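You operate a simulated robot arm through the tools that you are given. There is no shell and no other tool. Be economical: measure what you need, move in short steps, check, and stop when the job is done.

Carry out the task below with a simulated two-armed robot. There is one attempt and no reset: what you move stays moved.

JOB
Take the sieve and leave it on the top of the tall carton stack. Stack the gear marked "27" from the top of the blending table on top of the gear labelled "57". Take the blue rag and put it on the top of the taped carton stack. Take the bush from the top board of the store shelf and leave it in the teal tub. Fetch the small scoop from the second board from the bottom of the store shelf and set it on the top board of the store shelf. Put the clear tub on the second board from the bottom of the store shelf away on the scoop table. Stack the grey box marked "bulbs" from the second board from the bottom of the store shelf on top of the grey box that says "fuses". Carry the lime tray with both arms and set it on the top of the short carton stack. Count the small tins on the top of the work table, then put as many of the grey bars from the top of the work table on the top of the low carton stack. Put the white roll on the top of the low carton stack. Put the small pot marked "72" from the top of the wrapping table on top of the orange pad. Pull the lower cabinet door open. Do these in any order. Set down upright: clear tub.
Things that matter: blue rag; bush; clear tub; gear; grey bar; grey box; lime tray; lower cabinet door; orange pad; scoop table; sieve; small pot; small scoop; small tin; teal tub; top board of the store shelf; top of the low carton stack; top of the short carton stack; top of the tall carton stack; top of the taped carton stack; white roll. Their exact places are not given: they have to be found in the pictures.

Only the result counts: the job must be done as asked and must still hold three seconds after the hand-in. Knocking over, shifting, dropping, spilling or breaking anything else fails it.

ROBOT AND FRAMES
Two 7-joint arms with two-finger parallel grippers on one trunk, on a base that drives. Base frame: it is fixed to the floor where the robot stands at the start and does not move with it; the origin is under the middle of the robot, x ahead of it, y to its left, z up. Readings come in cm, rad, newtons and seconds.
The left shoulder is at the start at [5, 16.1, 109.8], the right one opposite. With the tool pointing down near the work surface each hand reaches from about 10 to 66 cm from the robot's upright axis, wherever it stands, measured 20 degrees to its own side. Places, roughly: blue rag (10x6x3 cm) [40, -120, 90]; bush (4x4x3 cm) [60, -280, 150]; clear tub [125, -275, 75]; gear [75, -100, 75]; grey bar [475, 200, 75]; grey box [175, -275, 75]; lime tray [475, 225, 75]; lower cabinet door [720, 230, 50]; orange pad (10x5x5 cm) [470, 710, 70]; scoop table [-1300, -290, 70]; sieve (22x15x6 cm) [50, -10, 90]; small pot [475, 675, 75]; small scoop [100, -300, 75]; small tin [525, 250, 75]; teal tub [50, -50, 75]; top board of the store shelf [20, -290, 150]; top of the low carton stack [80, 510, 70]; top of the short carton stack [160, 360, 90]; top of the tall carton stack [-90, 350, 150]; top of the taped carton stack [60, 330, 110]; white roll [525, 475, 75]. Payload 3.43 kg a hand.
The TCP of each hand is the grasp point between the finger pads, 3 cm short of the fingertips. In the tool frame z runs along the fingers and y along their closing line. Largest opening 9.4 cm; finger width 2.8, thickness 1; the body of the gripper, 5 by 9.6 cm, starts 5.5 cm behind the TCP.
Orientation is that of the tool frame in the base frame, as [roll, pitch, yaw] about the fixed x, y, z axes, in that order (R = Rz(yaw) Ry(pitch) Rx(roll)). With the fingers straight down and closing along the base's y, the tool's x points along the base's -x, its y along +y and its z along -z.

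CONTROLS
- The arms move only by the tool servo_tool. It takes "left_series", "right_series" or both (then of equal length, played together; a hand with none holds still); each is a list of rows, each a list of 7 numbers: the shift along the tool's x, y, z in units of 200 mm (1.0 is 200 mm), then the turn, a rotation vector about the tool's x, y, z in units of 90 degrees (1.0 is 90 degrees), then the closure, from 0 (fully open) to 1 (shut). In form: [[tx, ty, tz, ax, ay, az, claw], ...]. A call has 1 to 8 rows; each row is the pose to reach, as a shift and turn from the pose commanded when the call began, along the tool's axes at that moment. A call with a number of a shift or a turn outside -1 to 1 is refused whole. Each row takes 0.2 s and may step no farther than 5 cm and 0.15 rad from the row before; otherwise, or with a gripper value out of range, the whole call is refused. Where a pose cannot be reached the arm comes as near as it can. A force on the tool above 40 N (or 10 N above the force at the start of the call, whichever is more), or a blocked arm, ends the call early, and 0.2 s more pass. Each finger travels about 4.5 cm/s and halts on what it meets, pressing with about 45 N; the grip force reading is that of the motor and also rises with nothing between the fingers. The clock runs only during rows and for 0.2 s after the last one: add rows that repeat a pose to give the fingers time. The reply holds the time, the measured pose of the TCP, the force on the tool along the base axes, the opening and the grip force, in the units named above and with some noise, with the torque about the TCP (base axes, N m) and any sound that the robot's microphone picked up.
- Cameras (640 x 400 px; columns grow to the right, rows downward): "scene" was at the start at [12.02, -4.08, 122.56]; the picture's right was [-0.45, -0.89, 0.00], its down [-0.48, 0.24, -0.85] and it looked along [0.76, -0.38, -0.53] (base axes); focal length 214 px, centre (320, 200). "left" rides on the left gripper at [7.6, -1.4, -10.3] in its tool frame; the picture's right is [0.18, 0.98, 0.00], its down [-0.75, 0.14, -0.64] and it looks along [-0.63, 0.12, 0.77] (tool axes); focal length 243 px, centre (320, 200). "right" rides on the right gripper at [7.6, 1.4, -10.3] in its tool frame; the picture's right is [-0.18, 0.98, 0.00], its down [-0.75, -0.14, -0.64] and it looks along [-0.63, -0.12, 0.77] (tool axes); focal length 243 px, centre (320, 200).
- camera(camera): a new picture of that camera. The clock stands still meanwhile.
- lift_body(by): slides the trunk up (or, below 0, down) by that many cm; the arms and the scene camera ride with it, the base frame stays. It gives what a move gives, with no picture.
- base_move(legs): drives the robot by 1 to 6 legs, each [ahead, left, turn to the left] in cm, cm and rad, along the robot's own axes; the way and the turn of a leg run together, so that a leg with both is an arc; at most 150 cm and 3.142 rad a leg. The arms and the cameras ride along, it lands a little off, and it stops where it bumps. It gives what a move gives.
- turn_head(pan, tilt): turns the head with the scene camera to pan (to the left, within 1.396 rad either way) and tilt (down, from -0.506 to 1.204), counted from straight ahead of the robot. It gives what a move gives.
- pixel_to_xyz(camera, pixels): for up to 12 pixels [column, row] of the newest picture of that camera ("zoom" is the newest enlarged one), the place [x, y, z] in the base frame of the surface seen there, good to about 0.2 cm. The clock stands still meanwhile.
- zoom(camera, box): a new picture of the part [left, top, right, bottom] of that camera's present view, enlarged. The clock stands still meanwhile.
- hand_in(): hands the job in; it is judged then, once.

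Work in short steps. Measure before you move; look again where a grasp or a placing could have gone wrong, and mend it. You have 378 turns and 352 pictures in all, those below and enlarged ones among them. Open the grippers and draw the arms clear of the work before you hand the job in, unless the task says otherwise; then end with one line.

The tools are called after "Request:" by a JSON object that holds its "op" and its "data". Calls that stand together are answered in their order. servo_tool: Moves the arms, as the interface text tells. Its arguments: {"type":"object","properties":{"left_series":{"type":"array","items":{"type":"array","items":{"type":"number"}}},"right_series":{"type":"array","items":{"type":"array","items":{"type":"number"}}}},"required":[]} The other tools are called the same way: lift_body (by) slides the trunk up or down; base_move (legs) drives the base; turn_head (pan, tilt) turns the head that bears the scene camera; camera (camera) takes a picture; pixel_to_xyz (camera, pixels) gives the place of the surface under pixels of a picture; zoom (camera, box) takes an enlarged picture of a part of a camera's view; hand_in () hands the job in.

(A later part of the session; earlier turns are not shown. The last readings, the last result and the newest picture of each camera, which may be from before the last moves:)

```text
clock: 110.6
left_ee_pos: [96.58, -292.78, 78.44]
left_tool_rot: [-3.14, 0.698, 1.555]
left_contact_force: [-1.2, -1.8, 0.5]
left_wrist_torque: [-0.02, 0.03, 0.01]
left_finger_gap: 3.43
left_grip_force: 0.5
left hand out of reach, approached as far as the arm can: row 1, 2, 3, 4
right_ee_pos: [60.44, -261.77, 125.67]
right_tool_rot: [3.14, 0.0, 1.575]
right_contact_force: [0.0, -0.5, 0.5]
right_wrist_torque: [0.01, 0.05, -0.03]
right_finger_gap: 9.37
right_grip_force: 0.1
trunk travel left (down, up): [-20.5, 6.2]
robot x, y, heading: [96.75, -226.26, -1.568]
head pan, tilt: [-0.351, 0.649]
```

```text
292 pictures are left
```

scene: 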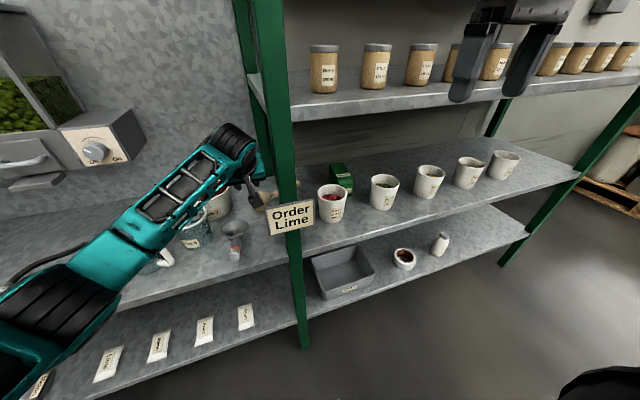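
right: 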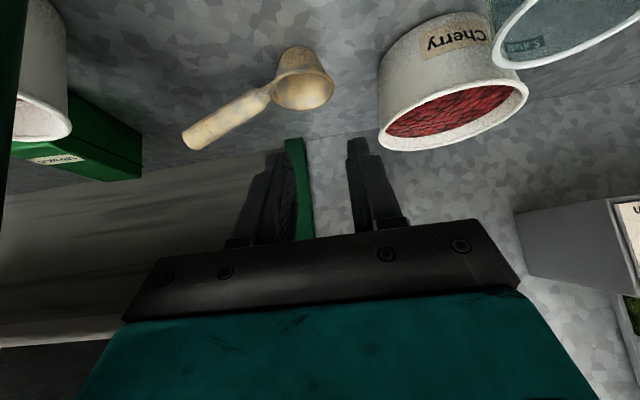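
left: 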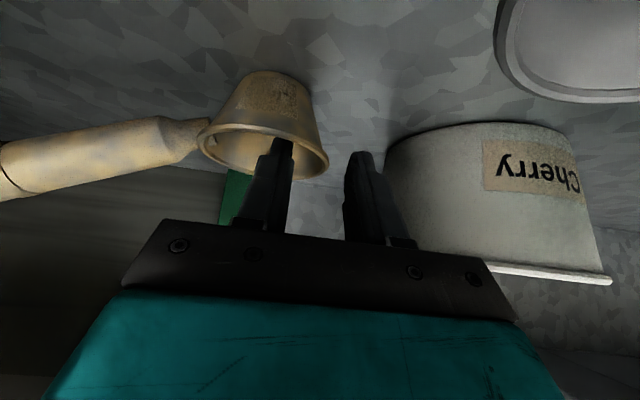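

Tip is just inside the rim. Drive 1.5 cm ahead, then lower the trunk 2 cm.

Request:
{"op": "base_move", "data": {"legs": [[1.5, -0.5, 0]]}}

Request:
{"op": "lift_body", "data": {"by": -1.7}}

Request:
{"op": "camera", "data": {"camera": "left"}}

```text
clock: 111.4
left_ee_pos: [96.18, -294.3, 78.26]
left_tool_rot: [-3.142, 0.696, 1.553]
left_contact_force: [0.2, -0.6, -0.6]
left_wrist_torque: [0.0, -0.02, 0.0]
left_finger_gap: 3.42
left_grip_force: 0.0
right_ee_pos: [59.81, -263.18, 125.58]
right_tool_rot: [3.141, -0.001, 1.574]
right_contact_force: [0.1, -0.4, -0.3]
right_wrist_torque: [0.03, 0.0, -0.01]
right_finger_gap: 9.39
right_grip_force: 0.1
trunk travel left (down, up): [-20.5, 6.2]
robot x, y, heading: [96.8, -227.73, -1.567]
head pan, tilt: [-0.351, 0.649]
```

```text
clock: 112.0
left_ee_pos: [96.29, -294.45, 76.64]
left_tool_rot: [-3.141, 0.697, 1.551]
left_contact_force: [0.3, -0.4, 0.9]
left_wrist_torque: [0.07, 0.04, 0.01]
left_finger_gap: 3.43
left_grip_force: 0.3
right_ee_pos: [59.87, -263.17, 123.9]
right_tool_rot: [-3.141, -0.001, 1.574]
right_contact_force: [-0.1, 0.7, -0.4]
right_wrist_torque: [-0.04, 0.01, -0.05]
right_finger_gap: 9.42
right_grip_force: 0.0
trunk travel left (down, up): [-18.8, 7.9]
robot x, y, heading: [96.5, -227.55, -1.568]
head pan, tilt: [-0.351, 0.649]
```

```text
291 pictures are left
```

left: 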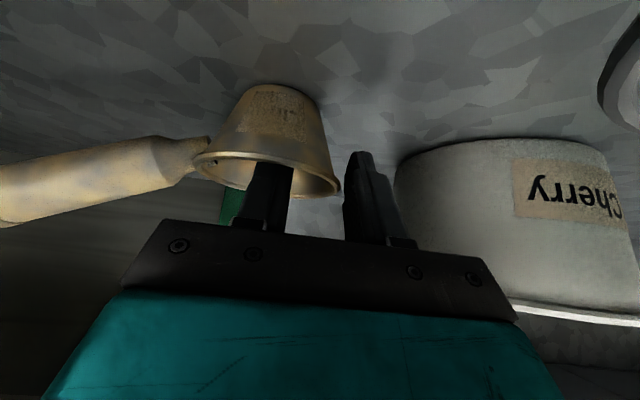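

Finger is inside the cup. Close the gripper.

Request:
{"op": "servo_tool", "data": {"left_series": [[0, 0, 0, 0, 0, 0, 0.8], [0, 0, 0, 0, 0, 0, 1], [0, 0, 0, 0, 0, 0, 1], [0, 0, 0, 0, 0, 0, 1]]}}

Request:
{"op": "camera", "data": {"camera": "left"}}

```text
clock: 113.0
left_ee_pos: [96.23, -294.31, 76.9]
left_tool_rot: [-3.139, 0.701, 1.552]
left_contact_force: [2.3, 4.6, 12.2]
left_wrist_torque: [0.27, 0.33, -0.18]
left_finger_gap: 1.66
left_grip_force: 45.0
right_ee_pos: [60.0, -262.98, 124.02]
right_tool_rot: [3.141, 0.002, 1.574]
right_contact_force: [0.0, 0.6, 0.1]
right_wrist_torque: [0.04, 0.01, 0.05]
right_finger_gap: 9.39
right_grip_force: 0.1
trunk travel left (down, up): [-18.8, 7.9]
robot x, y, heading: [96.42, -227.61, -1.57]
head pan, tilt: [-0.351, 0.649]
```

```text
290 pictures are left
```

left: 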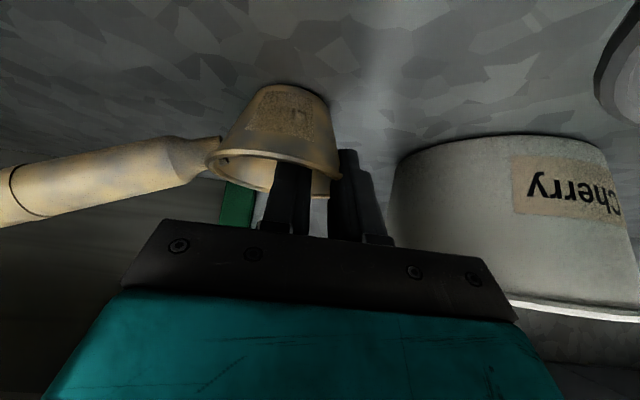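

Gripped. Before moving check the dispenser knob position for clearance.

Request:
{"op": "lift_body", "data": {"by": 7.9}}

Request:
{"op": "camera", "data": {"camera": "scene"}}

Request:
{"op": "camera", "data": {"camera": "left"}}

```text
clock: 114.2
left_ee_pos: [96.34, -294.26, 84.59]
left_tool_rot: [3.139, 0.696, 1.554]
left_contact_force: [0.4, -0.6, -1.5]
left_wrist_torque: [0.0, -0.05, 0.02]
left_finger_gap: 0.84
left_grip_force: 43.0
right_ee_pos: [60.01, -263.17, 131.82]
right_tool_rot: [-3.139, -0.001, 1.574]
right_contact_force: [0.4, -0.3, 0.8]
right_wrist_torque: [0.0, 0.0, -0.01]
right_finger_gap: 9.42
right_grip_force: 0.1
trunk travel left (down, up): [-26.7, 0.0]
robot x, y, heading: [96.27, -227.62, -1.568]
head pan, tilt: [-0.351, 0.649]
```

```text
289 pictures are left
```

scene: 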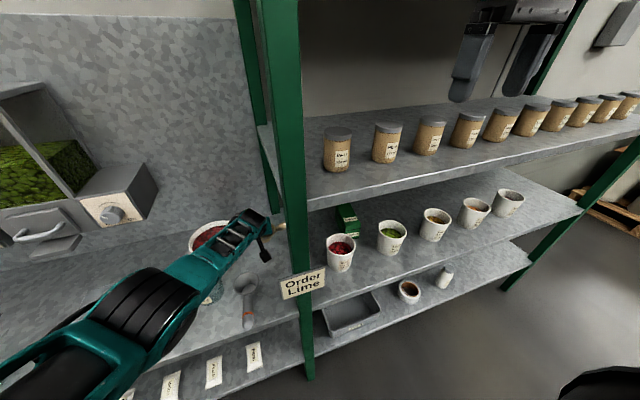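

```text
288 pictures are left
```

left: 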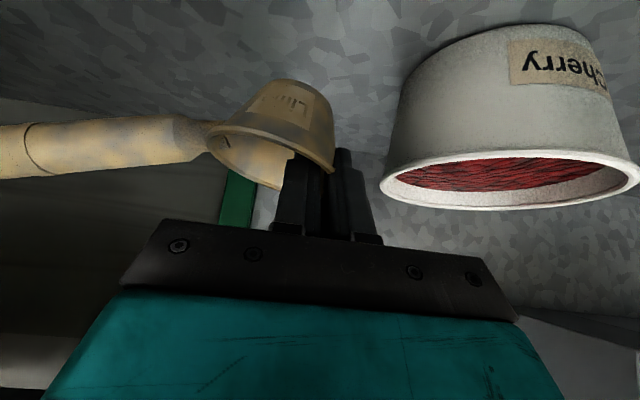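

Request:
{"op": "pixel_to_xyz", "data": {"camera": "scene", "pixels": [[112, 214], [138, 210], [145, 165], [205, 235], [240, 225], [160, 290]]}}

Request:
{"op": "servo_tool", "data": {"left_series": [[-0.06, 0, -0.077, 0, 0, 0, 1], [-0.13, 0, -0.153, 0, 0, 0, 1], [-0.193, 0, -0.23, 0, 0, 0, 1], [-0.193, 0, -0.23, 0, 0, 0, 1]]}}

Request:
{"op": "camera", "data": {"camera": "left"}}

```text
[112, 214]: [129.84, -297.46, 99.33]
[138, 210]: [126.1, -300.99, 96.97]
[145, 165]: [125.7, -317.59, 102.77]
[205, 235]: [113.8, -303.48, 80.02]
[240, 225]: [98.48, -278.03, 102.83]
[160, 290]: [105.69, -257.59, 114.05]
```

```text
clock: 115.2
left_ee_pos: [96.55, -294.17, 90.58]
left_tool_rot: [3.141, 0.7, 1.553]
left_contact_force: [-0.7, 0.2, -0.3]
left_wrist_torque: [-0.01, -0.03, 0.0]
left_finger_gap: 0.78
left_grip_force: 42.1
right_ee_pos: [59.86, -263.12, 131.75]
right_tool_rot: [3.141, 0.0, 1.575]
right_contact_force: [-0.8, 0.0, 0.2]
right_wrist_torque: [0.02, 0.02, 0.0]
right_finger_gap: 9.39
right_grip_force: 0.1
trunk travel left (down, up): [-26.7, 0.0]
robot x, y, heading: [96.6, -227.54, -1.565]
head pan, tilt: [-0.351, 0.649]
```

```text
287 pictures are left
```

left: 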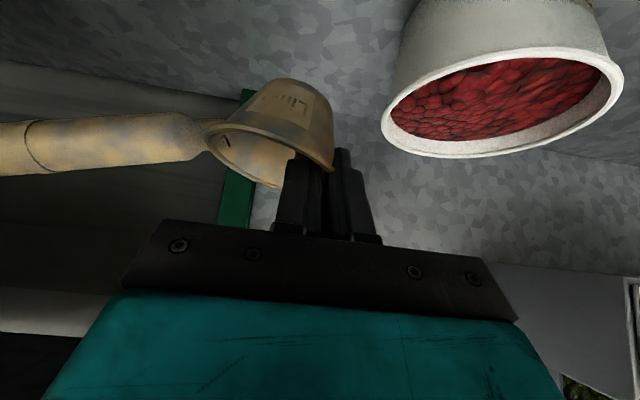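

Scoop held. Strafe left 15 to clear the handle from the post, then back off.

Request:
{"op": "base_move", "data": {"legs": [[0, 15.5, 0], [-42, 0, 0]]}}

Request:
{"op": "camera", "data": {"camera": "left"}}

Request:
{"op": "turn_head", "data": {"pan": 0.1, "tilt": 0.4}}

Request:
{"op": "camera", "data": {"camera": "scene"}}

```text
clock: 119.4
left_ee_pos: [111.18, -251.92, 90.66]
left_tool_rot: [-3.141, 0.698, 1.551]
left_contact_force: [0.6, 0.6, -1.8]
left_wrist_torque: [0.0, -0.07, -0.02]
left_finger_gap: 0.69
left_grip_force: 40.9
right_ee_pos: [74.68, -220.71, 131.8]
right_tool_rot: [-3.141, 0.001, 1.57]
right_contact_force: [0.4, 0.6, 0.7]
right_wrist_torque: [0.0, 0.0, 0.04]
right_finger_gap: 9.38
right_grip_force: 0.0
trunk travel left (down, up): [-26.7, 0.0]
robot x, y, heading: [111.87, -185.45, -1.574]
head pan, tilt: [-0.351, 0.649]
```

```text
286 pictures are left
```

left: 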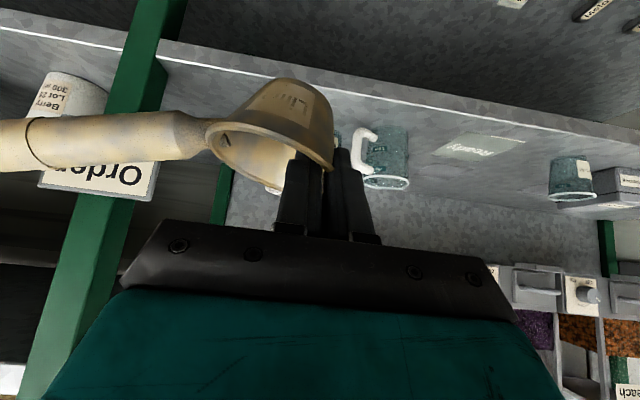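

```text
clock: 120.3
left_ee_pos: [111.23, -251.98, 90.78]
left_tool_rot: [-3.141, 0.697, 1.55]
left_contact_force: [-0.2, -0.4, -1.1]
left_wrist_torque: [0.08, -0.06, 0.0]
left_finger_gap: 0.68
left_grip_force: 40.5
right_ee_pos: [74.67, -220.76, 131.83]
right_tool_rot: [3.14, 0.001, 1.572]
right_contact_force: [0.3, -0.3, -0.7]
right_wrist_torque: [0.0, 0.03, 0.0]
right_finger_gap: 9.39
right_grip_force: 0.0
trunk travel left (down, up): [-26.7, 0.0]
robot x, y, heading: [111.76, -185.75, -1.571]
head pan, tilt: [0.099, 0.4]
```

```text
285 pictures are left
```

scene: 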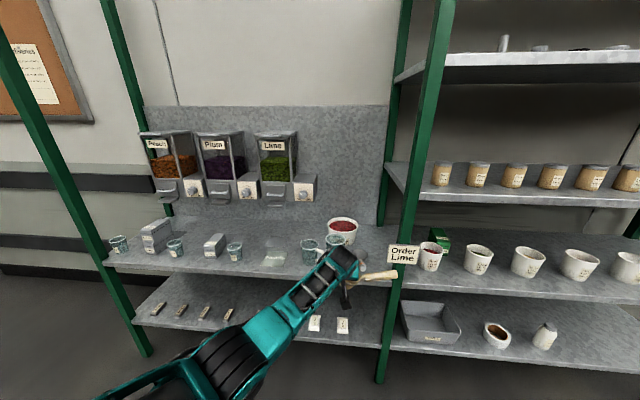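

Scoop held well. The free spot on the top board is at its right end (x≈-26). Drive there.

Request:
{"op": "base_move", "data": {"legs": [[3, -68, 0], [0, -69, 0]]}}

Request:
{"op": "servo_tool", "data": {"left_series": [[-0.15, 0, -0.19, 0, 0, 0, 1], [-0.3, 0, -0.38, 0, 0, 0, 1], [-0.45, 0, -0.57, 0, 0, 0, 1], [-0.6, 0, -0.76, 0, 0, 0, 1], [-0.7, 0, -0.9, 0, 0, 0, 1]]}}

Request:
{"op": "turn_head", "data": {"pan": 0.0, "tilt": 0.0}}

Request:
{"op": "camera", "data": {"camera": "scene"}}

```text
clock: 132.8
left_ee_pos: [-26.2, -253.84, 90.58]
left_tool_rot: [3.141, 0.699, 1.545]
left_contact_force: [-0.3, -0.4, 0.2]
left_wrist_torque: [0.03, -0.05, -0.03]
left_finger_gap: 0.64
left_grip_force: 40.4
right_ee_pos: [-62.48, -222.69, 131.81]
right_tool_rot: [-3.141, 0.0, 1.564]
right_contact_force: [0.6, -0.2, 0.5]
right_wrist_torque: [0.02, 0.0, -0.03]
right_finger_gap: 9.41
right_grip_force: 0.1
trunk travel left (down, up): [-26.7, 0.0]
robot x, y, heading: [-25.45, -187.74, -1.571]
head pan, tilt: [0.099, 0.4]
```

```text
clock: 134.0
left_ee_pos: [-25.81, -253.01, 112.98]
left_tool_rot: [-3.141, 0.697, 1.545]
left_contact_force: [0.3, -0.4, -1.3]
left_wrist_torque: [0.01, -0.03, 0.0]
left_finger_gap: 0.61
left_grip_force: 40.4
right_ee_pos: [-62.42, -222.61, 131.85]
right_tool_rot: [3.141, 0.0, 1.564]
right_contact_force: [-0.3, 0.6, -0.7]
right_wrist_torque: [-0.02, -0.05, 0.01]
right_finger_gap: 9.4
right_grip_force: 0.0
trunk travel left (down, up): [-26.7, 0.0]
robot x, y, heading: [-25.59, -186.99, -1.576]
head pan, tilt: [0.099, 0.4]
```

```text
clock: 134.8
left_ee_pos: [-25.86, -252.97, 112.93]
left_tool_rot: [3.141, 0.697, 1.547]
left_contact_force: [-0.8, 0.5, -1.0]
left_wrist_torque: [0.01, -0.01, -0.01]
left_finger_gap: 0.6
left_grip_force: 40.6
right_ee_pos: [-62.39, -222.8, 131.65]
right_tool_rot: [3.141, 0.001, 1.566]
right_contact_force: [-0.5, -0.2, 0.2]
right_wrist_torque: [0.03, -0.06, -0.05]
right_finger_gap: 9.38
right_grip_force: 0.2
trunk travel left (down, up): [-26.7, 0.0]
robot x, y, heading: [-25.54, -187.34, -1.576]
head pan, tilt: [0.0, 0.0]
```

```text
284 pictures are left
```

scene: 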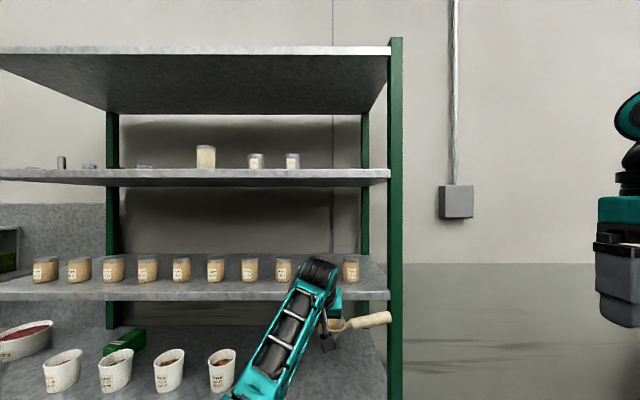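

Request:
{"op": "pixel_to_xyz", "data": {"camera": "scene", "pixels": [[388, 175], [398, 200], [300, 162], [285, 162], [325, 172], [366, 150], [340, 68], [385, 50]]}}

Request:
{"op": "servo_tool", "data": {"left_series": [[-0.1, 0, -0.2, 0, 0, 0, 1], [-0.2, 0, -0.4, 0, 0, 0, 1], [-0.3, 0, -0.6, 0, 0, 0, 1], [-0.4, 0, -0.8, 0, 0, 0, 1], [-0.5, 0, -0.95, 0, 0, 0, 1]]}}

Request:
{"op": "servo_tool", "data": {"left_series": [[-0.13, 0, -0.15, 0, 0, 0, 1], [-0.26, 0, -0.3, 0, 0, 0, 1], [-0.39, 0, -0.45, 0, 0, 0, 1], [-0.52, 0, -0.6, 0, 0, 0, 1], [-0.65, 0, -0.75, 0, 0, 0, 1], [-0.78, 0, -0.9, 0, 0, 0, 1]]}}

Request:
{"op": "camera", "data": {"camera": "scene"}}

```text
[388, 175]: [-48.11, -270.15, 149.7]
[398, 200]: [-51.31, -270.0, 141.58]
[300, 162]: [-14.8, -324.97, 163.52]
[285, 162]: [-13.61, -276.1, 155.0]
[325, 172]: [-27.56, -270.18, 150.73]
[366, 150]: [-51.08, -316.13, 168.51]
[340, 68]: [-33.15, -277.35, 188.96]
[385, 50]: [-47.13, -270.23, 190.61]
```

```text
clock: 136.0
left_ee_pos: [-25.85, -248.41, 134.49]
left_tool_rot: [3.14, 0.695, 1.544]
left_contact_force: [-1.0, 0.7, -1.9]
left_wrist_torque: [0.02, -0.09, 0.02]
left_finger_gap: 0.61
left_grip_force: 40.7
right_ee_pos: [-62.4, -222.64, 131.78]
right_tool_rot: [3.141, 0.002, 1.565]
right_contact_force: [-0.7, 0.0, 0.5]
right_wrist_torque: [0.02, 0.0, 0.0]
right_finger_gap: 9.37
right_grip_force: 0.0
trunk travel left (down, up): [-26.7, 0.0]
robot x, y, heading: [-25.46, -187.49, -1.574]
head pan, tilt: [0.0, 0.0]
```

```text
clock: 137.4
left_ee_pos: [-21.8, -243.03, 151.32]
left_tool_rot: [-3.138, 0.699, 1.548]
left_contact_force: [1.2, -0.3, -1.2]
left_wrist_torque: [0.0, -0.05, -0.05]
left_finger_gap: 0.63
left_grip_force: 40.4
left hand out of reach, approached as far as the arm can: row 3, 4, 5, 6
right_ee_pos: [-62.2, -222.44, 131.9]
right_tool_rot: [-3.14, 0.002, 1.566]
right_contact_force: [0.2, 0.2, -0.3]
right_wrist_torque: [-0.02, 0.05, 0.01]
right_finger_gap: 9.41
right_grip_force: 0.1
trunk travel left (down, up): [-26.7, 0.0]
robot x, y, heading: [-26.0, -187.18, -1.573]
head pan, tilt: [0.0, 0.0]
```

```text
283 pictures are left
```

scene: 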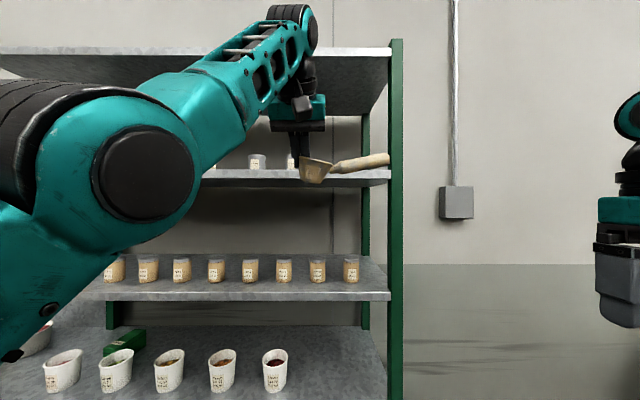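

Retract toward the robot to gain height.

Request:
{"op": "servo_tool", "data": {"left_series": [[0.13, 0, -0.14, 0, 0, 0, 1], [0.26, 0, -0.28, 0, 0, 0, 1], [0.39, 0, -0.42, 0, 0, 0, 1], [0.51, 0, -0.56, 0, 0, 0, 1], [0.51, 0, -0.56, 0, 0, 0, 1]]}}

```text
clock: 138.6
left_ee_pos: [-23.76, -231.45, 158.92]
left_tool_rot: [3.139, 0.694, 1.547]
left_contact_force: [0.0, -0.8, -2.2]
left_wrist_torque: [0.06, -0.02, -0.02]
left_finger_gap: 0.61
left_grip_force: 40.4
left hand out of reach, approached as far as the arm can: row 1, 2, 3, 4, 5
right_ee_pos: [-62.4, -222.87, 131.73]
right_tool_rot: [-3.141, -0.003, 1.567]
right_contact_force: [-0.3, -1.2, -0.2]
right_wrist_torque: [0.0, 0.0, 0.0]
right_finger_gap: 9.41
right_grip_force: 0.0
trunk travel left (down, up): [-26.7, 0.0]
robot x, y, heading: [-25.56, -187.34, -1.575]
head pan, tilt: [0.0, 0.0]
```

Drive right 4 and ahead 40; check view before going over the board.

Request:
{"op": "base_move", "data": {"legs": [[0, -4, 0], [32, 0, 0]]}}

Request:
{"op": "camera", "data": {"camera": "scene"}}

Request:
{"op": "camera", "data": {"camera": "left"}}

```text
clock: 141.4
left_ee_pos: [-28.1, -263.21, 158.93]
left_tool_rot: [3.14, 0.698, 1.544]
left_contact_force: [0.7, -0.5, -1.8]
left_wrist_torque: [0.04, -0.05, 0.02]
left_finger_gap: 0.6
left_grip_force: 40.2
right_ee_pos: [-66.74, -254.49, 131.85]
right_tool_rot: [-3.141, 0.0, 1.565]
right_contact_force: [0.3, 0.4, 0.3]
right_wrist_torque: [0.02, 0.01, 0.0]
right_finger_gap: 9.42
right_grip_force: 0.1
trunk travel left (down, up): [-26.7, 0.0]
robot x, y, heading: [-29.29, -219.35, -1.577]
head pan, tilt: [0.0, 0.0]
```

```text
282 pictures are left
```

scene: 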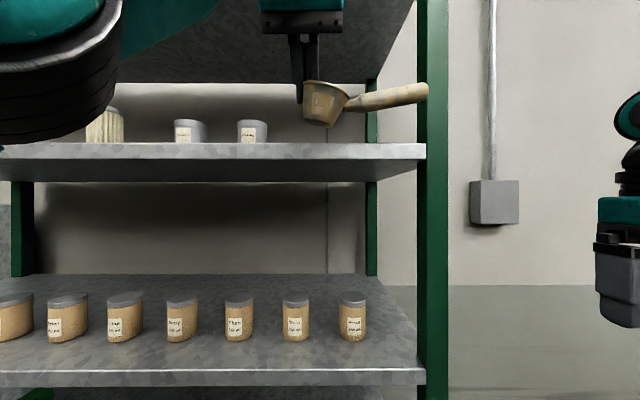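

```text
281 pictures are left
```

left: 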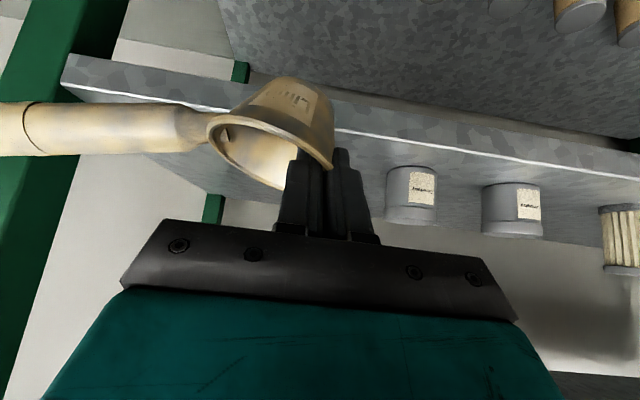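

Request:
{"op": "pixel_to_xyz", "data": {"camera": "scene", "pixels": [[425, 92], [345, 100], [320, 122], [310, 85], [240, 130], [265, 125], [400, 150]]}}

```text
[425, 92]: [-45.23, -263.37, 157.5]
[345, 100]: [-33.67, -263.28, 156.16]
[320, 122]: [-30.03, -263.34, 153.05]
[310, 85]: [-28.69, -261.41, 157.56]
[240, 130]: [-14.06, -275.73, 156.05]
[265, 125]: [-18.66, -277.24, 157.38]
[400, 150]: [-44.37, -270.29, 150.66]
```

Shift left 2.5 and drive ahead 18.

Request:
{"op": "base_move", "data": {"legs": [[0, 2.5, 0], [17, 0, 0]]}}

Request:
{"op": "camera", "data": {"camera": "scene"}}

Request:
{"op": "camera", "data": {"camera": "left"}}

```text
clock: 143.4
left_ee_pos: [-25.79, -279.7, 158.85]
left_tool_rot: [3.141, 0.697, 1.541]
left_contact_force: [0.4, 0.1, -1.9]
left_wrist_torque: [0.01, -0.08, 0.01]
left_finger_gap: 0.62
left_grip_force: 40.2
right_ee_pos: [-64.55, -270.8, 131.82]
right_tool_rot: [-3.141, 0.0, 1.56]
right_contact_force: [-0.4, 0.0, 0.5]
right_wrist_torque: [0.02, 0.0, -0.01]
right_finger_gap: 9.36
right_grip_force: 0.0
trunk travel left (down, up): [-26.7, 0.0]
robot x, y, heading: [-27.63, -235.61, -1.575]
head pan, tilt: [0.0, 0.0]
```

```text
280 pictures are left
```

scene: 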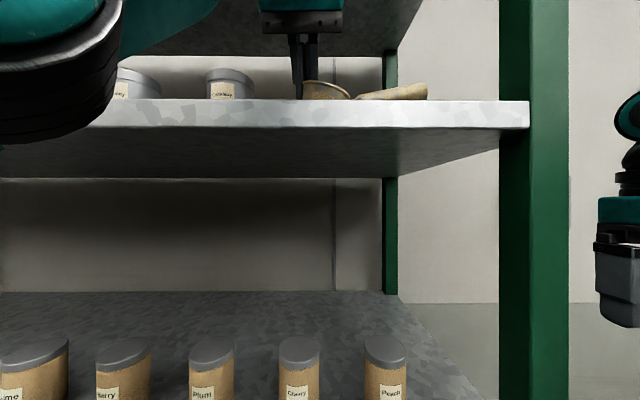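

```text
279 pictures are left
```

left: 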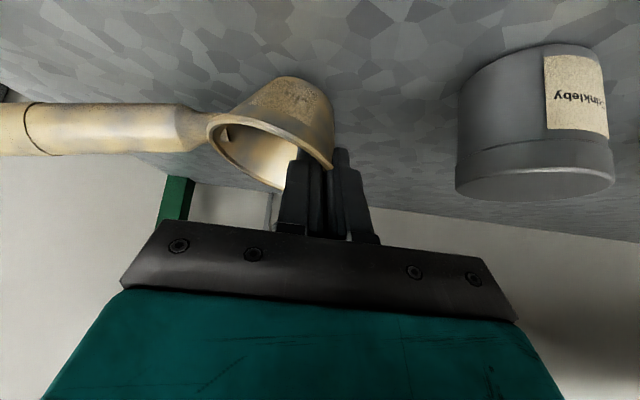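

Request:
{"op": "lift_body", "data": {"by": -1.3}}

Request:
{"op": "servo_tool", "data": {"left_series": [[0, 0, 0, 0, 0, 0, 0.85], [0, 0, 0, 0, 0, 0, 0.7], [0, 0, 0, 0, 0, 0, 0.68]]}}

Request:
{"op": "camera", "data": {"camera": "left"}}

```text
clock: 144.0
left_ee_pos: [-25.63, -279.49, 158.01]
left_tool_rot: [-3.137, 0.703, 1.547]
left_contact_force: [2.5, -1.9, 19.7]
left_wrist_torque: [-0.19, 0.49, 0.09]
left_finger_gap: 0.6
left_grip_force: 40.4
right_ee_pos: [-64.56, -270.68, 130.6]
right_tool_rot: [-3.141, 0.001, 1.559]
right_contact_force: [-0.4, 0.7, -0.5]
right_wrist_torque: [-0.05, -0.02, 0.0]
right_finger_gap: 9.41
right_grip_force: 0.1
trunk travel left (down, up): [-25.4, 1.3]
robot x, y, heading: [-27.78, -235.5, -1.584]
head pan, tilt: [0.0, 0.0]
```

```text
clock: 144.8
left_ee_pos: [-25.81, -279.66, 157.69]
left_tool_rot: [3.141, 0.696, 1.543]
left_contact_force: [-0.1, -0.8, -0.1]
left_wrist_torque: [0.0, 0.01, 0.0]
left_finger_gap: 3.02
left_grip_force: 0.0
right_ee_pos: [-64.6, -270.68, 130.48]
right_tool_rot: [3.141, 0.001, 1.561]
right_contact_force: [0.1, 0.4, 0.6]
right_wrist_torque: [-0.04, 0.03, 0.01]
right_finger_gap: 9.38
right_grip_force: 0.0
trunk travel left (down, up): [-25.4, 1.3]
robot x, y, heading: [-27.62, -236.05, -1.581]
head pan, tilt: [0.0, 0.0]
```

```text
278 pictures are left
```

left: 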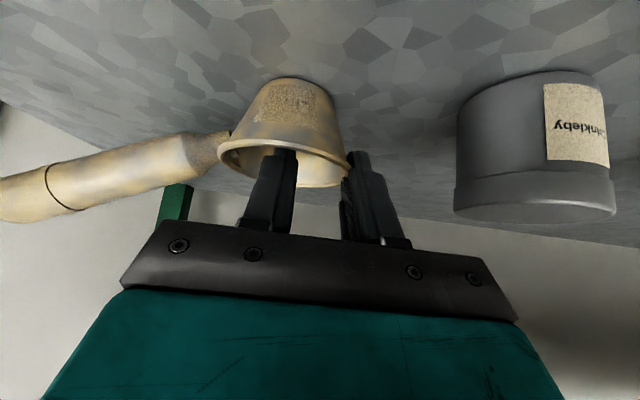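

Released upright. Retreat along the finger axis.

Request:
{"op": "servo_tool", "data": {"left_series": [[0, 0, -0.1, 0, 0, 0, 0.68], [0, 0, -0.2, 0, 0, 0, 0.68], [0, 0, -0.3, 0, 0, 0, 0.68], [0, 0, -0.4, 0, 0, 0, 0.68]]}}

Request:
{"op": "camera", "data": {"camera": "left"}}

```text
clock: 145.8
left_ee_pos: [-25.01, -276.36, 159.68]
left_tool_rot: [-3.141, 0.699, 1.54]
left_contact_force: [1.1, -0.3, -0.8]
left_wrist_torque: [0.02, -0.01, -0.02]
left_finger_gap: 3.02
left_grip_force: 0.0
left hand out of reach, approached as far as the arm can: row 1, 2, 3, 4
right_ee_pos: [-64.57, -270.85, 130.59]
right_tool_rot: [3.14, 0.003, 1.562]
right_contact_force: [0.4, 0.7, 0.0]
right_wrist_torque: [-0.02, 0.02, -0.03]
right_finger_gap: 9.39
right_grip_force: 0.1
trunk travel left (down, up): [-25.4, 1.3]
robot x, y, heading: [-27.28, -235.56, -1.58]
head pan, tilt: [0.0, 0.0]
```

```text
277 pictures are left
```

left: 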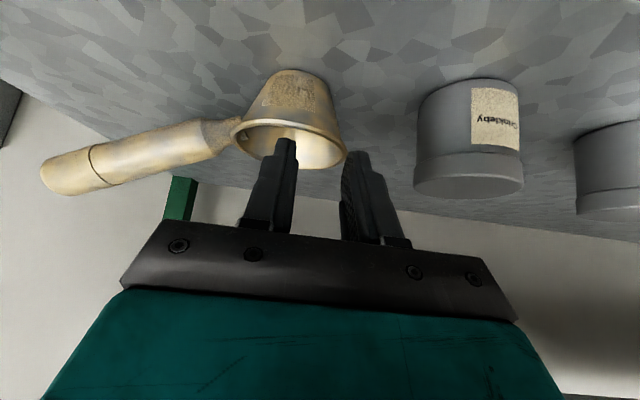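

Finger nearly out. Raise trunk 1.3 and continue the retreat.

Request:
{"op": "lift_body", "data": {"by": 1.3}}

Request:
{"op": "servo_tool", "data": {"left_series": [[0, 0, -0.1, 0, 0, 0, 0.68], [0, 0, -0.2, 0, 0, 0, 0.68], [0, 0, -0.3, 0, 0, 0, 0.68], [0, 0, -0.45, 0, 0, 0, 0.68], [0, 0, -0.6, 0, 0, 0, 0.68]]}}

Request:
{"op": "camera", "data": {"camera": "left"}}

```text
clock: 146.4
left_ee_pos: [-25.13, -276.39, 160.81]
left_tool_rot: [3.141, 0.699, 1.542]
left_contact_force: [-0.2, 0.2, 0.6]
left_wrist_torque: [-0.01, -0.01, -0.01]
left_finger_gap: 3.02
left_grip_force: 0.1
right_ee_pos: [-64.57, -270.87, 131.83]
right_tool_rot: [-3.142, 0.001, 1.562]
right_contact_force: [0.6, 0.0, -0.5]
right_wrist_torque: [0.02, -0.01, -0.02]
right_finger_gap: 9.39
right_grip_force: 0.1
trunk travel left (down, up): [-26.7, 0.0]
robot x, y, heading: [-27.37, -235.56, -1.581]
head pan, tilt: [0.0, 0.0]
```

```text
clock: 147.6
left_ee_pos: [-22.42, -272.55, 164.5]
left_tool_rot: [-3.125, 0.793, 1.643]
left_contact_force: [-1.1, 0.4, -1.0]
left_wrist_torque: [-0.07, -0.08, 0.04]
left_finger_gap: 3.0
left_grip_force: 0.0
left hand out of reach, approached as far as the arm can: row 1, 2, 3, 4, 5
right_ee_pos: [-64.33, -270.48, 132.04]
right_tool_rot: [-3.139, 0.005, 1.561]
right_contact_force: [1.0, 0.2, 1.0]
right_wrist_torque: [-0.04, 0.01, 0.01]
right_finger_gap: 9.42
right_grip_force: 0.1
trunk travel left (down, up): [-26.7, 0.0]
robot x, y, heading: [-27.54, -235.65, -1.58]
head pan, tilt: [0.0, 0.0]
```

```text
276 pictures are left
```

left: 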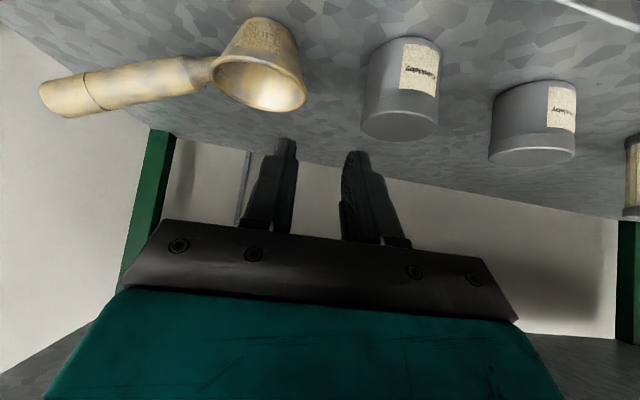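

Scoop placed. Back off, and head for the bush with the same left hand: lower the hand to a reachable pose.

Request:
{"op": "base_move", "data": {"legs": [[-28, 0, 0], [0, 85, 0.01]]}}

Request:
{"op": "servo_tool", "data": {"left_series": [[0.1, 0, 0.1, 0, 0, 0, 0.4], [0.2, 0, 0.2, 0, 0, 0, 0.2], [0.3, 0, 0.3, 0, 0, 0, 0], [0.45, 0, 0.4, 0, 0, 0, 0], [0.6, 0, 0.5, 0, 0, 0, 0]]}}

Request:
{"op": "camera", "data": {"camera": "left"}}

Request:
{"op": "camera", "data": {"camera": "scene"}}

```text
clock: 156.7
left_ee_pos: [60.18, -246.07, 163.71]
left_tool_rot: [-3.085, 0.747, 1.611]
left_contact_force: [-0.9, -0.2, -0.4]
left_wrist_torque: [-0.01, -0.01, 0.02]
left_finger_gap: 3.0
left_grip_force: 0.0
right_ee_pos: [19.71, -245.41, 131.76]
right_tool_rot: [3.141, 0.0, 1.593]
right_contact_force: [0.0, 0.1, -0.3]
right_wrist_torque: [-0.02, 0.0, -0.01]
right_finger_gap: 9.39
right_grip_force: 0.0
trunk travel left (down, up): [-26.7, 0.0]
robot x, y, heading: [55.59, -208.94, -1.548]
head pan, tilt: [0.0, 0.0]
```

```text
clock: 157.9
left_ee_pos: [55.55, -250.73, 159.92]
left_tool_rot: [-3.086, 0.743, 1.611]
left_contact_force: [0.0, -0.7, 0.2]
left_wrist_torque: [0.01, -0.03, -0.01]
left_finger_gap: 9.42
left_grip_force: 0.2
left hand out of reach, approached as far as the arm can: row 1, 2, 3, 4, 5
right_ee_pos: [19.73, -245.47, 131.78]
right_tool_rot: [3.139, 0.001, 1.594]
right_contact_force: [0.6, -0.2, -0.5]
right_wrist_torque: [0.02, -0.01, -0.03]
right_finger_gap: 9.38
right_grip_force: 0.1
trunk travel left (down, up): [-26.7, 0.0]
robot x, y, heading: [55.5, -209.11, -1.547]
head pan, tilt: [0.0, 0.0]
```

```text
275 pictures are left
```

left: 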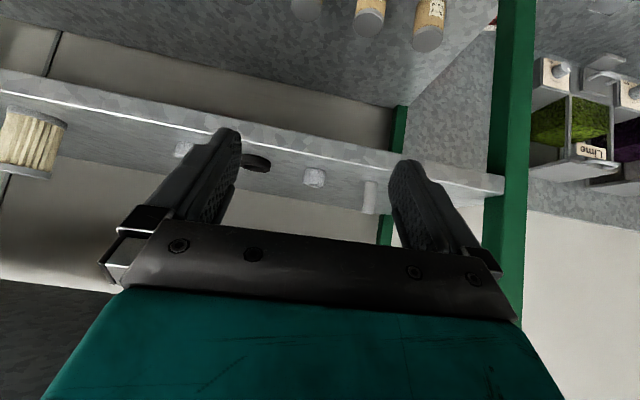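

```text
274 pictures are left
```

scene: 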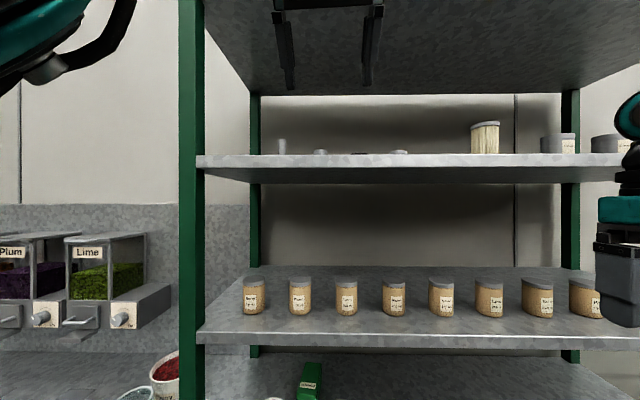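

Request:
{"op": "zoom", "data": {"camera": "left", "box": [160, 130, 400, 220]}}

Request:
{"op": "pixel_to_xyz", "data": {"camera": "zoom", "pixels": [[415, 140], [395, 115], [435, 120], [415, 108], [255, 85], [60, 50], [560, 190], [410, 90]]}}

```text
2.67 times, centred on (280, 175) of left
```

zoom: 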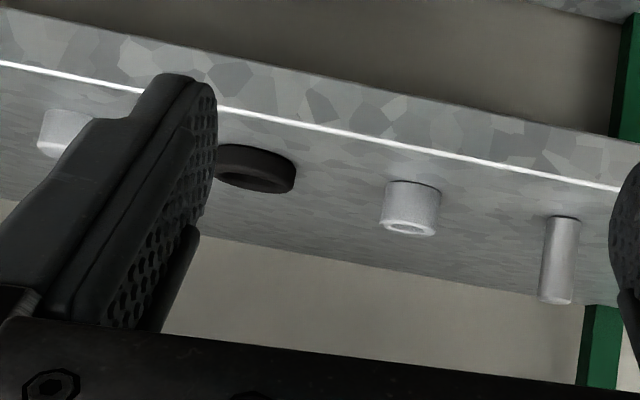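

```text
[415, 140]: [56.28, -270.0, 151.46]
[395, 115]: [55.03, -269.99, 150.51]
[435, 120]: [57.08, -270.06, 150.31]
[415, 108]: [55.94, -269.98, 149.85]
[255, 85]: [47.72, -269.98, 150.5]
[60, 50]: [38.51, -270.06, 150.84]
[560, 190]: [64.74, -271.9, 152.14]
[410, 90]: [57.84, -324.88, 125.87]
```

Request:
{"op": "pixel_to_xyz", "data": {"camera": "zoom", "pixels": [[410, 195], [386, 200], [437, 205], [410, 225], [383, 225], [435, 230], [410, 235], [60, 130], [560, 290]]}}

```text
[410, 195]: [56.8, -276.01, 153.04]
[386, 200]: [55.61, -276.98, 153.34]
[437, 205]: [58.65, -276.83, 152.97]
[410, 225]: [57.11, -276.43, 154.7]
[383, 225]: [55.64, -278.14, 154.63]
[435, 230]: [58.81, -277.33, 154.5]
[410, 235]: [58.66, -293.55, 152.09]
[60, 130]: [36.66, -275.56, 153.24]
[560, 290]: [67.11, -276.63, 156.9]
```

Bush centre ≈(57.3,-278), top 154.8. I bring the left hand to a reachable pose ahead of the bush.

Request:
{"op": "servo_tool", "data": {"left_series": [[-0.15, 0, 0.02, 0, 0, 0, 0.3], [-0.3, 0, 0.03, 0, 0, 0, 0.3], [-0.45, 0, 0.04, 0, 0, 0, 0.3], [-0.6, 0, 0.05, 0, 0, 0, 0.3], [-0.6, 0, 0.05, 0, 0, 0, 0.3]]}}

```text
clock: 159.1
left_ee_pos: [58.84, -253.97, 159.71]
left_tool_rot: [-3.085, 0.746, 1.61]
left_contact_force: [0.0, -1.2, 1.0]
left_wrist_torque: [0.03, 0.01, -0.02]
left_finger_gap: 6.58
left_grip_force: 0.1
left hand out of reach, approached as far as the arm can: row 1, 2, 3, 4, 5
right_ee_pos: [19.73, -245.36, 131.88]
right_tool_rot: [3.141, -0.002, 1.595]
right_contact_force: [0.8, -0.5, 0.6]
right_wrist_torque: [0.01, 0.05, 0.04]
right_finger_gap: 9.42
right_grip_force: 0.1
trunk travel left (down, up): [-26.7, 0.0]
robot x, y, heading: [55.54, -209.08, -1.545]
head pan, tilt: [0.0, 0.0]
```

Request:
{"op": "servo_tool", "data": {"left_series": [[0, 0, 0.15, 0, 0, 0, 0.3], [0.1, 0, 0.25, 0, 0, 0, 0.3], [0.2, 0, 0.35, 0, 0, 0, 0.3], [0.3, 0, 0.45, 0, 0, 0, 0.3], [0.4, 0, 0.55, 0, 0, 0, 0.3]]}}

```text
clock: 160.3
left_ee_pos: [56.02, -260.24, 154.34]
left_tool_rot: [-3.082, 0.743, 1.614]
left_contact_force: [-0.1, 1.0, -0.3]
left_wrist_torque: [0.06, 0.0, 0.01]
left_finger_gap: 6.57
left_grip_force: 0.1
left hand out of reach, approached as far as the arm can: row 1, 2, 3, 4, 5
right_ee_pos: [19.79, -245.45, 131.78]
right_tool_rot: [3.141, 0.0, 1.594]
right_contact_force: [0.6, -0.3, -0.1]
right_wrist_torque: [-0.01, 0.01, 0.02]
right_finger_gap: 9.4
right_grip_force: 0.0
trunk travel left (down, up): [-26.7, 0.0]
robot x, y, heading: [55.52, -209.21, -1.544]
head pan, tilt: [0.0, 0.0]
```

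Request:
{"op": "servo_tool", "data": {"left_series": [[0.15, 0, 0.0, 0, 0, 0, 0.3], [0.3, 0, 0.0, 0, 0, 0, 0.3], [0.45, 0, 0.0, 0, 0, 0, 0.3], [0.6, 0, 0, 0, 0, 0, 0.3], [0.6, 0, 0, 0, 0, 0, 0.3]]}}

```text
clock: 161.5
left_ee_pos: [55.59, -258.38, 155.55]
left_tool_rot: [-3.085, 0.747, 1.609]
left_contact_force: [0.3, 0.0, 0.4]
left_wrist_torque: [0.01, -0.01, 0.01]
left_finger_gap: 6.59
left_grip_force: 0.0
left hand out of reach, approached as far as the arm can: row 1, 2, 3, 4, 5
right_ee_pos: [19.7, -245.3, 131.86]
right_tool_rot: [3.141, -0.001, 1.592]
right_contact_force: [0.7, -0.1, 0.1]
right_wrist_torque: [-0.01, 0.0, 0.02]
right_finger_gap: 9.41
right_grip_force: 0.0
trunk travel left (down, up): [-26.7, 0.0]
robot x, y, heading: [55.83, -209.2, -1.55]
head pan, tilt: [0.0, 0.0]
```

Request:
{"op": "servo_tool", "data": {"left_series": [[-0.2, 0, 0.05, 0, 0, 0, 0.3], [-0.4, 0, 0.1, 0, 0, 0, 0.3], [-0.6, 0, 0.15, 0, 0, 0, 0.3], [-0.8, 0, 0.2, 0, 0, 0, 0.3], [-0.99, 0, 0.243, 0, 0, 0, 0.3], [-0.99, 0, 0.243, 0, 0, 0, 0.3]]}}

```text
clock: 162.9
left_ee_pos: [60.65, -264.76, 152.8]
left_tool_rot: [-3.086, 0.747, 1.608]
left_contact_force: [-0.4, 0.1, -0.6]
left_wrist_torque: [0.01, -0.01, 0.02]
left_finger_gap: 6.58
left_grip_force: 0.1
left hand out of reach, approached as far as the arm can: row 1, 2, 3, 4, 5, 6
right_ee_pos: [19.59, -245.38, 131.81]
right_tool_rot: [3.141, 0.0, 1.593]
right_contact_force: [-0.4, 0.1, -0.1]
right_wrist_torque: [0.0, -0.01, -0.01]
right_finger_gap: 9.4
right_grip_force: 0.1
trunk travel left (down, up): [-26.7, 0.0]
robot x, y, heading: [55.51, -209.09, -1.548]
head pan, tilt: [0.0, 0.0]
```

Boundary seems the outer one; I lower the command to re-sync the pose.

Request:
{"op": "servo_tool", "data": {"left_series": [[0.16, 0, 0.19, 0, 0, 0, 0.3], [0.32, 0, 0.38, 0, 0, 0, 0.3], [0.48, 0, 0.57, 0, 0, 0, 0.3], [0.64, 0, 0.76, 0, 0, 0, 0.3], [0.64, 0, 0.76, 0, 0, 0, 0.3]]}}

```text
clock: 163.8
left_ee_pos: [57.46, -271.05, 144.8]
left_tool_rot: [-3.095, 0.763, 1.621]
left_contact_force: [4.5, 15.5, 3.8]
left_wrist_torque: [-1.11, 0.22, 0.25]
left_finger_gap: 6.57
left_grip_force: 0.0
left hand out of reach, approached as far as the arm can: row 1, 2, 3, 4
right_ee_pos: [19.76, -245.38, 131.79]
right_tool_rot: [-3.141, -0.001, 1.593]
right_contact_force: [0.1, -0.7, -0.7]
right_wrist_torque: [0.07, -0.04, -0.03]
right_finger_gap: 9.41
right_grip_force: 0.1
trunk travel left (down, up): [-26.7, 0.0]
robot x, y, heading: [55.63, -209.13, -1.549]
head pan, tilt: [0.0, 0.0]
stopped in row 4 (left hand): the force on the tool passed its limit at 80 N (the readings are from after the stop); the commanded pose is now the measured one
```

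Touched the board's front edge; commanded pose is now synced. Back off and check the board items.

Request:
{"op": "base_move", "data": {"legs": [[-15, 0, 0]]}}

Request:
{"op": "camera", "data": {"camera": "scene"}}

Request:
{"op": "camera", "data": {"camera": "left"}}

```text
clock: 165.1
left_ee_pos: [57.16, -256.01, 144.66]
left_tool_rot: [-3.092, 0.764, 1.619]
left_contact_force: [-0.5, 0.0, -0.6]
left_wrist_torque: [-0.04, 0.0, 0.01]
left_finger_gap: 6.58
left_grip_force: 0.0
right_ee_pos: [19.3, -230.48, 131.78]
right_tool_rot: [3.14, 0.001, 1.594]
right_contact_force: [-0.4, 0.3, 0.2]
right_wrist_torque: [-0.03, 0.02, 0.01]
right_finger_gap: 9.39
right_grip_force: 0.1
trunk travel left (down, up): [-26.7, 0.0]
robot x, y, heading: [55.23, -193.85, -1.55]
head pan, tilt: [0.0, 0.0]
```

```text
272 pictures are left
```

scene: 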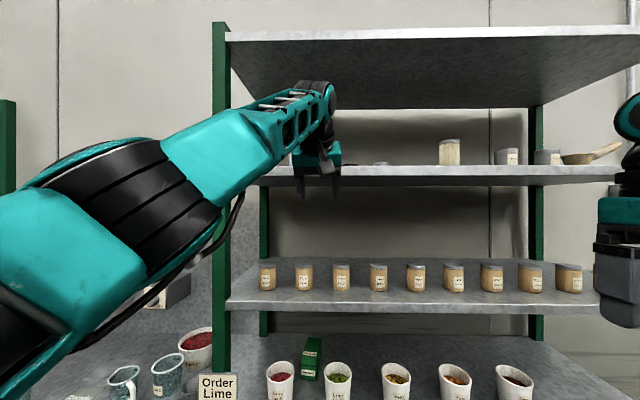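

```text
271 pictures are left
```

left: 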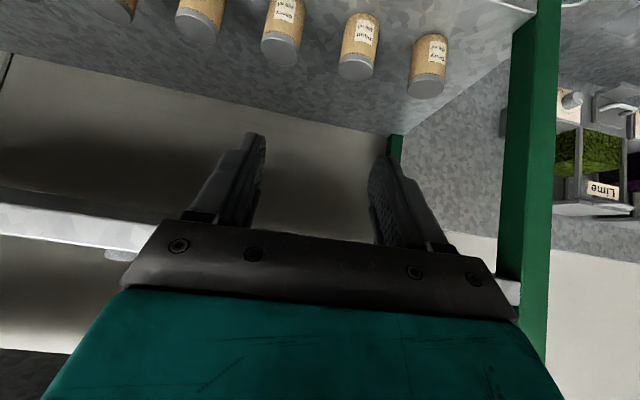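

Retract/raise along the tool axis with a flatter tilt, watching reach flags.

Request:
{"op": "servo_tool", "data": {"left_series": [[0.01, 0, -0.2, 0, -0.03, 0, 0.3], [0.02, 0, -0.4, 0, -0.06, 0, 0.3], [0.03, 0, -0.6, 0, -0.1, 0, 0.3], [0.04, 0, -0.8, 0, -0.14, 0, 0.3], [0.05, 0, -0.95, 0, -0.17, 0, 0.3]]}}

```text
clock: 166.3
left_ee_pos: [55.29, -243.3, 161.73]
left_tool_rot: [-3.081, 1.031, 1.637]
left_contact_force: [-0.2, 0.9, -0.3]
left_wrist_torque: [0.01, 0.0, 0.02]
left_finger_gap: 6.59
left_grip_force: 0.0
left hand out of reach, approached as far as the arm can: row 1, 2, 3, 4, 5
right_ee_pos: [19.28, -230.53, 131.74]
right_tool_rot: [-3.141, 0.001, 1.594]
right_contact_force: [0.3, 0.5, 0.5]
right_wrist_torque: [-0.04, 0.01, 0.01]
right_finger_gap: 9.39
right_grip_force: 0.0
trunk travel left (down, up): [-26.7, 0.0]
robot x, y, heading: [55.55, -194.17, -1.548]
head pan, tilt: [0.0, 0.0]
```

Request:
{"op": "servo_tool", "data": {"left_series": [[-0.03, 0, 0.14, 0, 0, 0, 0.3], [-0.06, 0, 0.28, 0, 0, 0, 0.3], [-0.09, 0, 0.42, 0, 0, 0, 0.3], [-0.125, 0, 0.565, 0, 0, 0, 0.3], [-0.125, 0, 0.565, 0, 0, 0, 0.3]]}}

```text
clock: 167.5
left_ee_pos: [56.48, -250.53, 157.38]
left_tool_rot: [-3.066, 1.031, 1.654]
left_contact_force: [1.3, -0.3, -0.1]
left_wrist_torque: [-0.04, 0.05, 0.0]
left_finger_gap: 6.6
left_grip_force: 0.0
left hand out of reach, approached as far as the arm can: row 1, 2, 3, 4, 5
right_ee_pos: [19.28, -230.65, 131.81]
right_tool_rot: [3.14, 0.0, 1.595]
right_contact_force: [-0.3, -0.5, -0.3]
right_wrist_torque: [0.03, 0.01, 0.0]
right_finger_gap: 9.43
right_grip_force: 0.0
trunk travel left (down, up): [-26.7, 0.0]
robot x, y, heading: [55.16, -194.23, -1.553]
head pan, tilt: [0.0, 0.0]
```

Possibly a cross-body limit; shift the hand 16 cm to its own side.

Request:
{"op": "servo_tool", "data": {"left_series": [[0, 0.2, 0, 0, 0, 0, 0.3], [0, 0.4, 0, 0, 0, 0, 0.3], [0, 0.6, 0, 0, 0, 0, 0.3], [0, 0.8, 0, 0, 0, 0, 0.3], [0, 0.8, 0, 0, 0, 0, 0.3]]}}

```text
clock: 168.7
left_ee_pos: [70.57, -252.06, 160.59]
left_tool_rot: [-3.079, 1.026, 1.642]
left_contact_force: [-0.4, 0.1, 0.6]
left_wrist_torque: [0.04, -0.01, 0.03]
left_finger_gap: 6.61
left_grip_force: 0.1
left hand out of reach, approached as far as the arm can: row 1, 2, 3, 4, 5
right_ee_pos: [19.19, -230.69, 131.78]
right_tool_rot: [3.14, -0.002, 1.591]
right_contact_force: [0.5, -0.1, 0.2]
right_wrist_torque: [0.0, -0.01, -0.01]
right_finger_gap: 9.39
right_grip_force: 0.0
trunk travel left (down, up): [-26.7, 0.0]
robot x, y, heading: [55.3, -194.31, -1.542]
head pan, tilt: [0.0, 0.0]
```

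Arm position is fine as measured; I use base and trunk moves with the arm rigid: TCP target (57.3,-276.5,155.2).

Request:
{"op": "lift_body", "data": {"by": -3.5}}

Request:
{"op": "base_move", "data": {"legs": [[0, -13.7, 0], [14, 0, 0]]}}

Request:
{"op": "camera", "data": {"camera": "left"}}

Request:
{"op": "camera", "data": {"camera": "scene"}}

```text
clock: 169.5
left_ee_pos: [70.75, -252.12, 157.08]
left_tool_rot: [-3.074, 1.026, 1.648]
left_contact_force: [-1.1, 0.6, 0.6]
left_wrist_torque: [-0.02, 0.02, -0.04]
left_finger_gap: 6.6
left_grip_force: 0.1
right_ee_pos: [19.41, -230.64, 128.24]
right_tool_rot: [-3.142, -0.002, 1.594]
right_contact_force: [0.5, -0.5, -0.1]
right_wrist_torque: [-0.02, -0.01, 0.0]
right_finger_gap: 9.39
right_grip_force: 0.2
trunk travel left (down, up): [-23.2, 3.5]
robot x, y, heading: [55.44, -193.96, -1.549]
head pan, tilt: [0.0, 0.0]
```

```text
clock: 172.3
left_ee_pos: [57.42, -266.44, 156.99]
left_tool_rot: [-3.073, 1.026, 1.642]
left_contact_force: [-0.1, -1.5, -0.4]
left_wrist_torque: [0.01, 0.0, -0.02]
left_finger_gap: 6.6
left_grip_force: 0.0
right_ee_pos: [6.1, -244.82, 128.19]
right_tool_rot: [-3.141, -0.002, 1.592]
right_contact_force: [0.4, -0.4, -0.1]
right_wrist_torque: [0.01, -0.02, 0.01]
right_finger_gap: 9.42
right_grip_force: 0.0
trunk travel left (down, up): [-23.2, 3.5]
robot x, y, heading: [42.14, -208.57, -1.55]
head pan, tilt: [0.0, 0.0]
```

```text
270 pictures are left
```

left: 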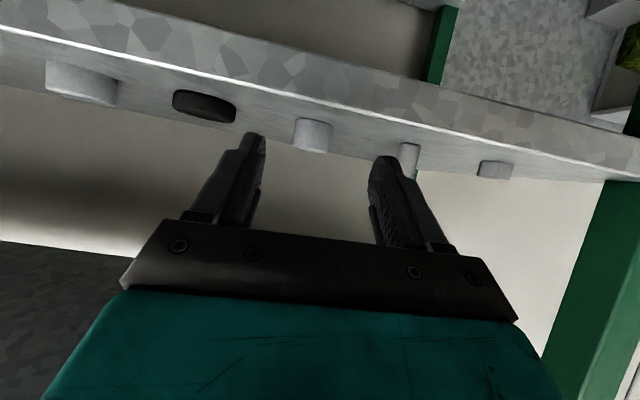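

```text
269 pictures are left
```

scene: 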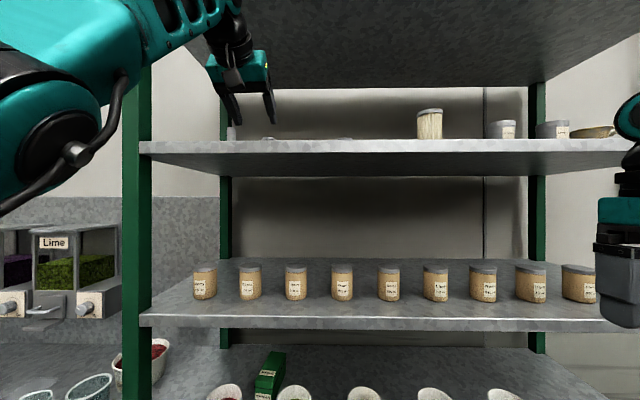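

Request:
{"op": "pixel_to_xyz", "data": {"camera": "left", "pixels": [[298, 130], [328, 132], [312, 148], [312, 125], [408, 155], [234, 112]]}}

```text
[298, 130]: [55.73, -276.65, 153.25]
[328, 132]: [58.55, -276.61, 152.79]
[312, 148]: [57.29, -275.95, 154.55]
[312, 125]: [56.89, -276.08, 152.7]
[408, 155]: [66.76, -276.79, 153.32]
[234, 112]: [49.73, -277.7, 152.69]
```

Request:
{"op": "base_move", "data": {"legs": [[10, -0.6, 0]]}}

Request:
{"op": "camera", "data": {"camera": "left"}}

```text
clock: 173.4
left_ee_pos: [56.97, -276.34, 157.04]
left_tool_rot: [-3.074, 1.026, 1.643]
left_contact_force: [0.2, -0.4, 0.0]
left_wrist_torque: [0.02, -0.01, 0.06]
left_finger_gap: 6.55
left_grip_force: 0.1
right_ee_pos: [5.54, -254.82, 128.28]
right_tool_rot: [-3.142, -0.001, 1.592]
right_contact_force: [0.8, 0.1, -0.1]
right_wrist_torque: [0.01, 0.0, 0.04]
right_finger_gap: 9.43
right_grip_force: 0.1
trunk travel left (down, up): [-23.2, 3.5]
robot x, y, heading: [41.82, -218.69, -1.552]
head pan, tilt: [0.0, 0.0]
```

```text
268 pictures are left
```

left: 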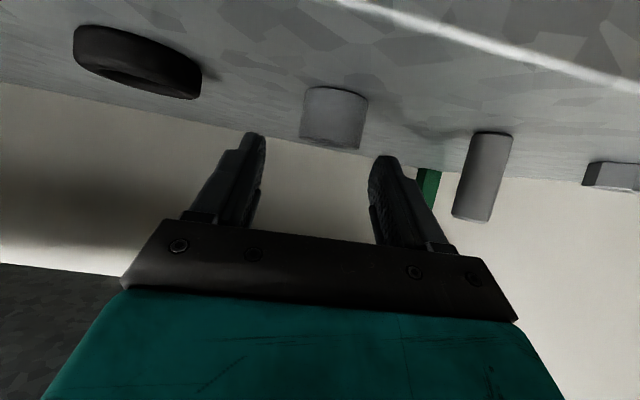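

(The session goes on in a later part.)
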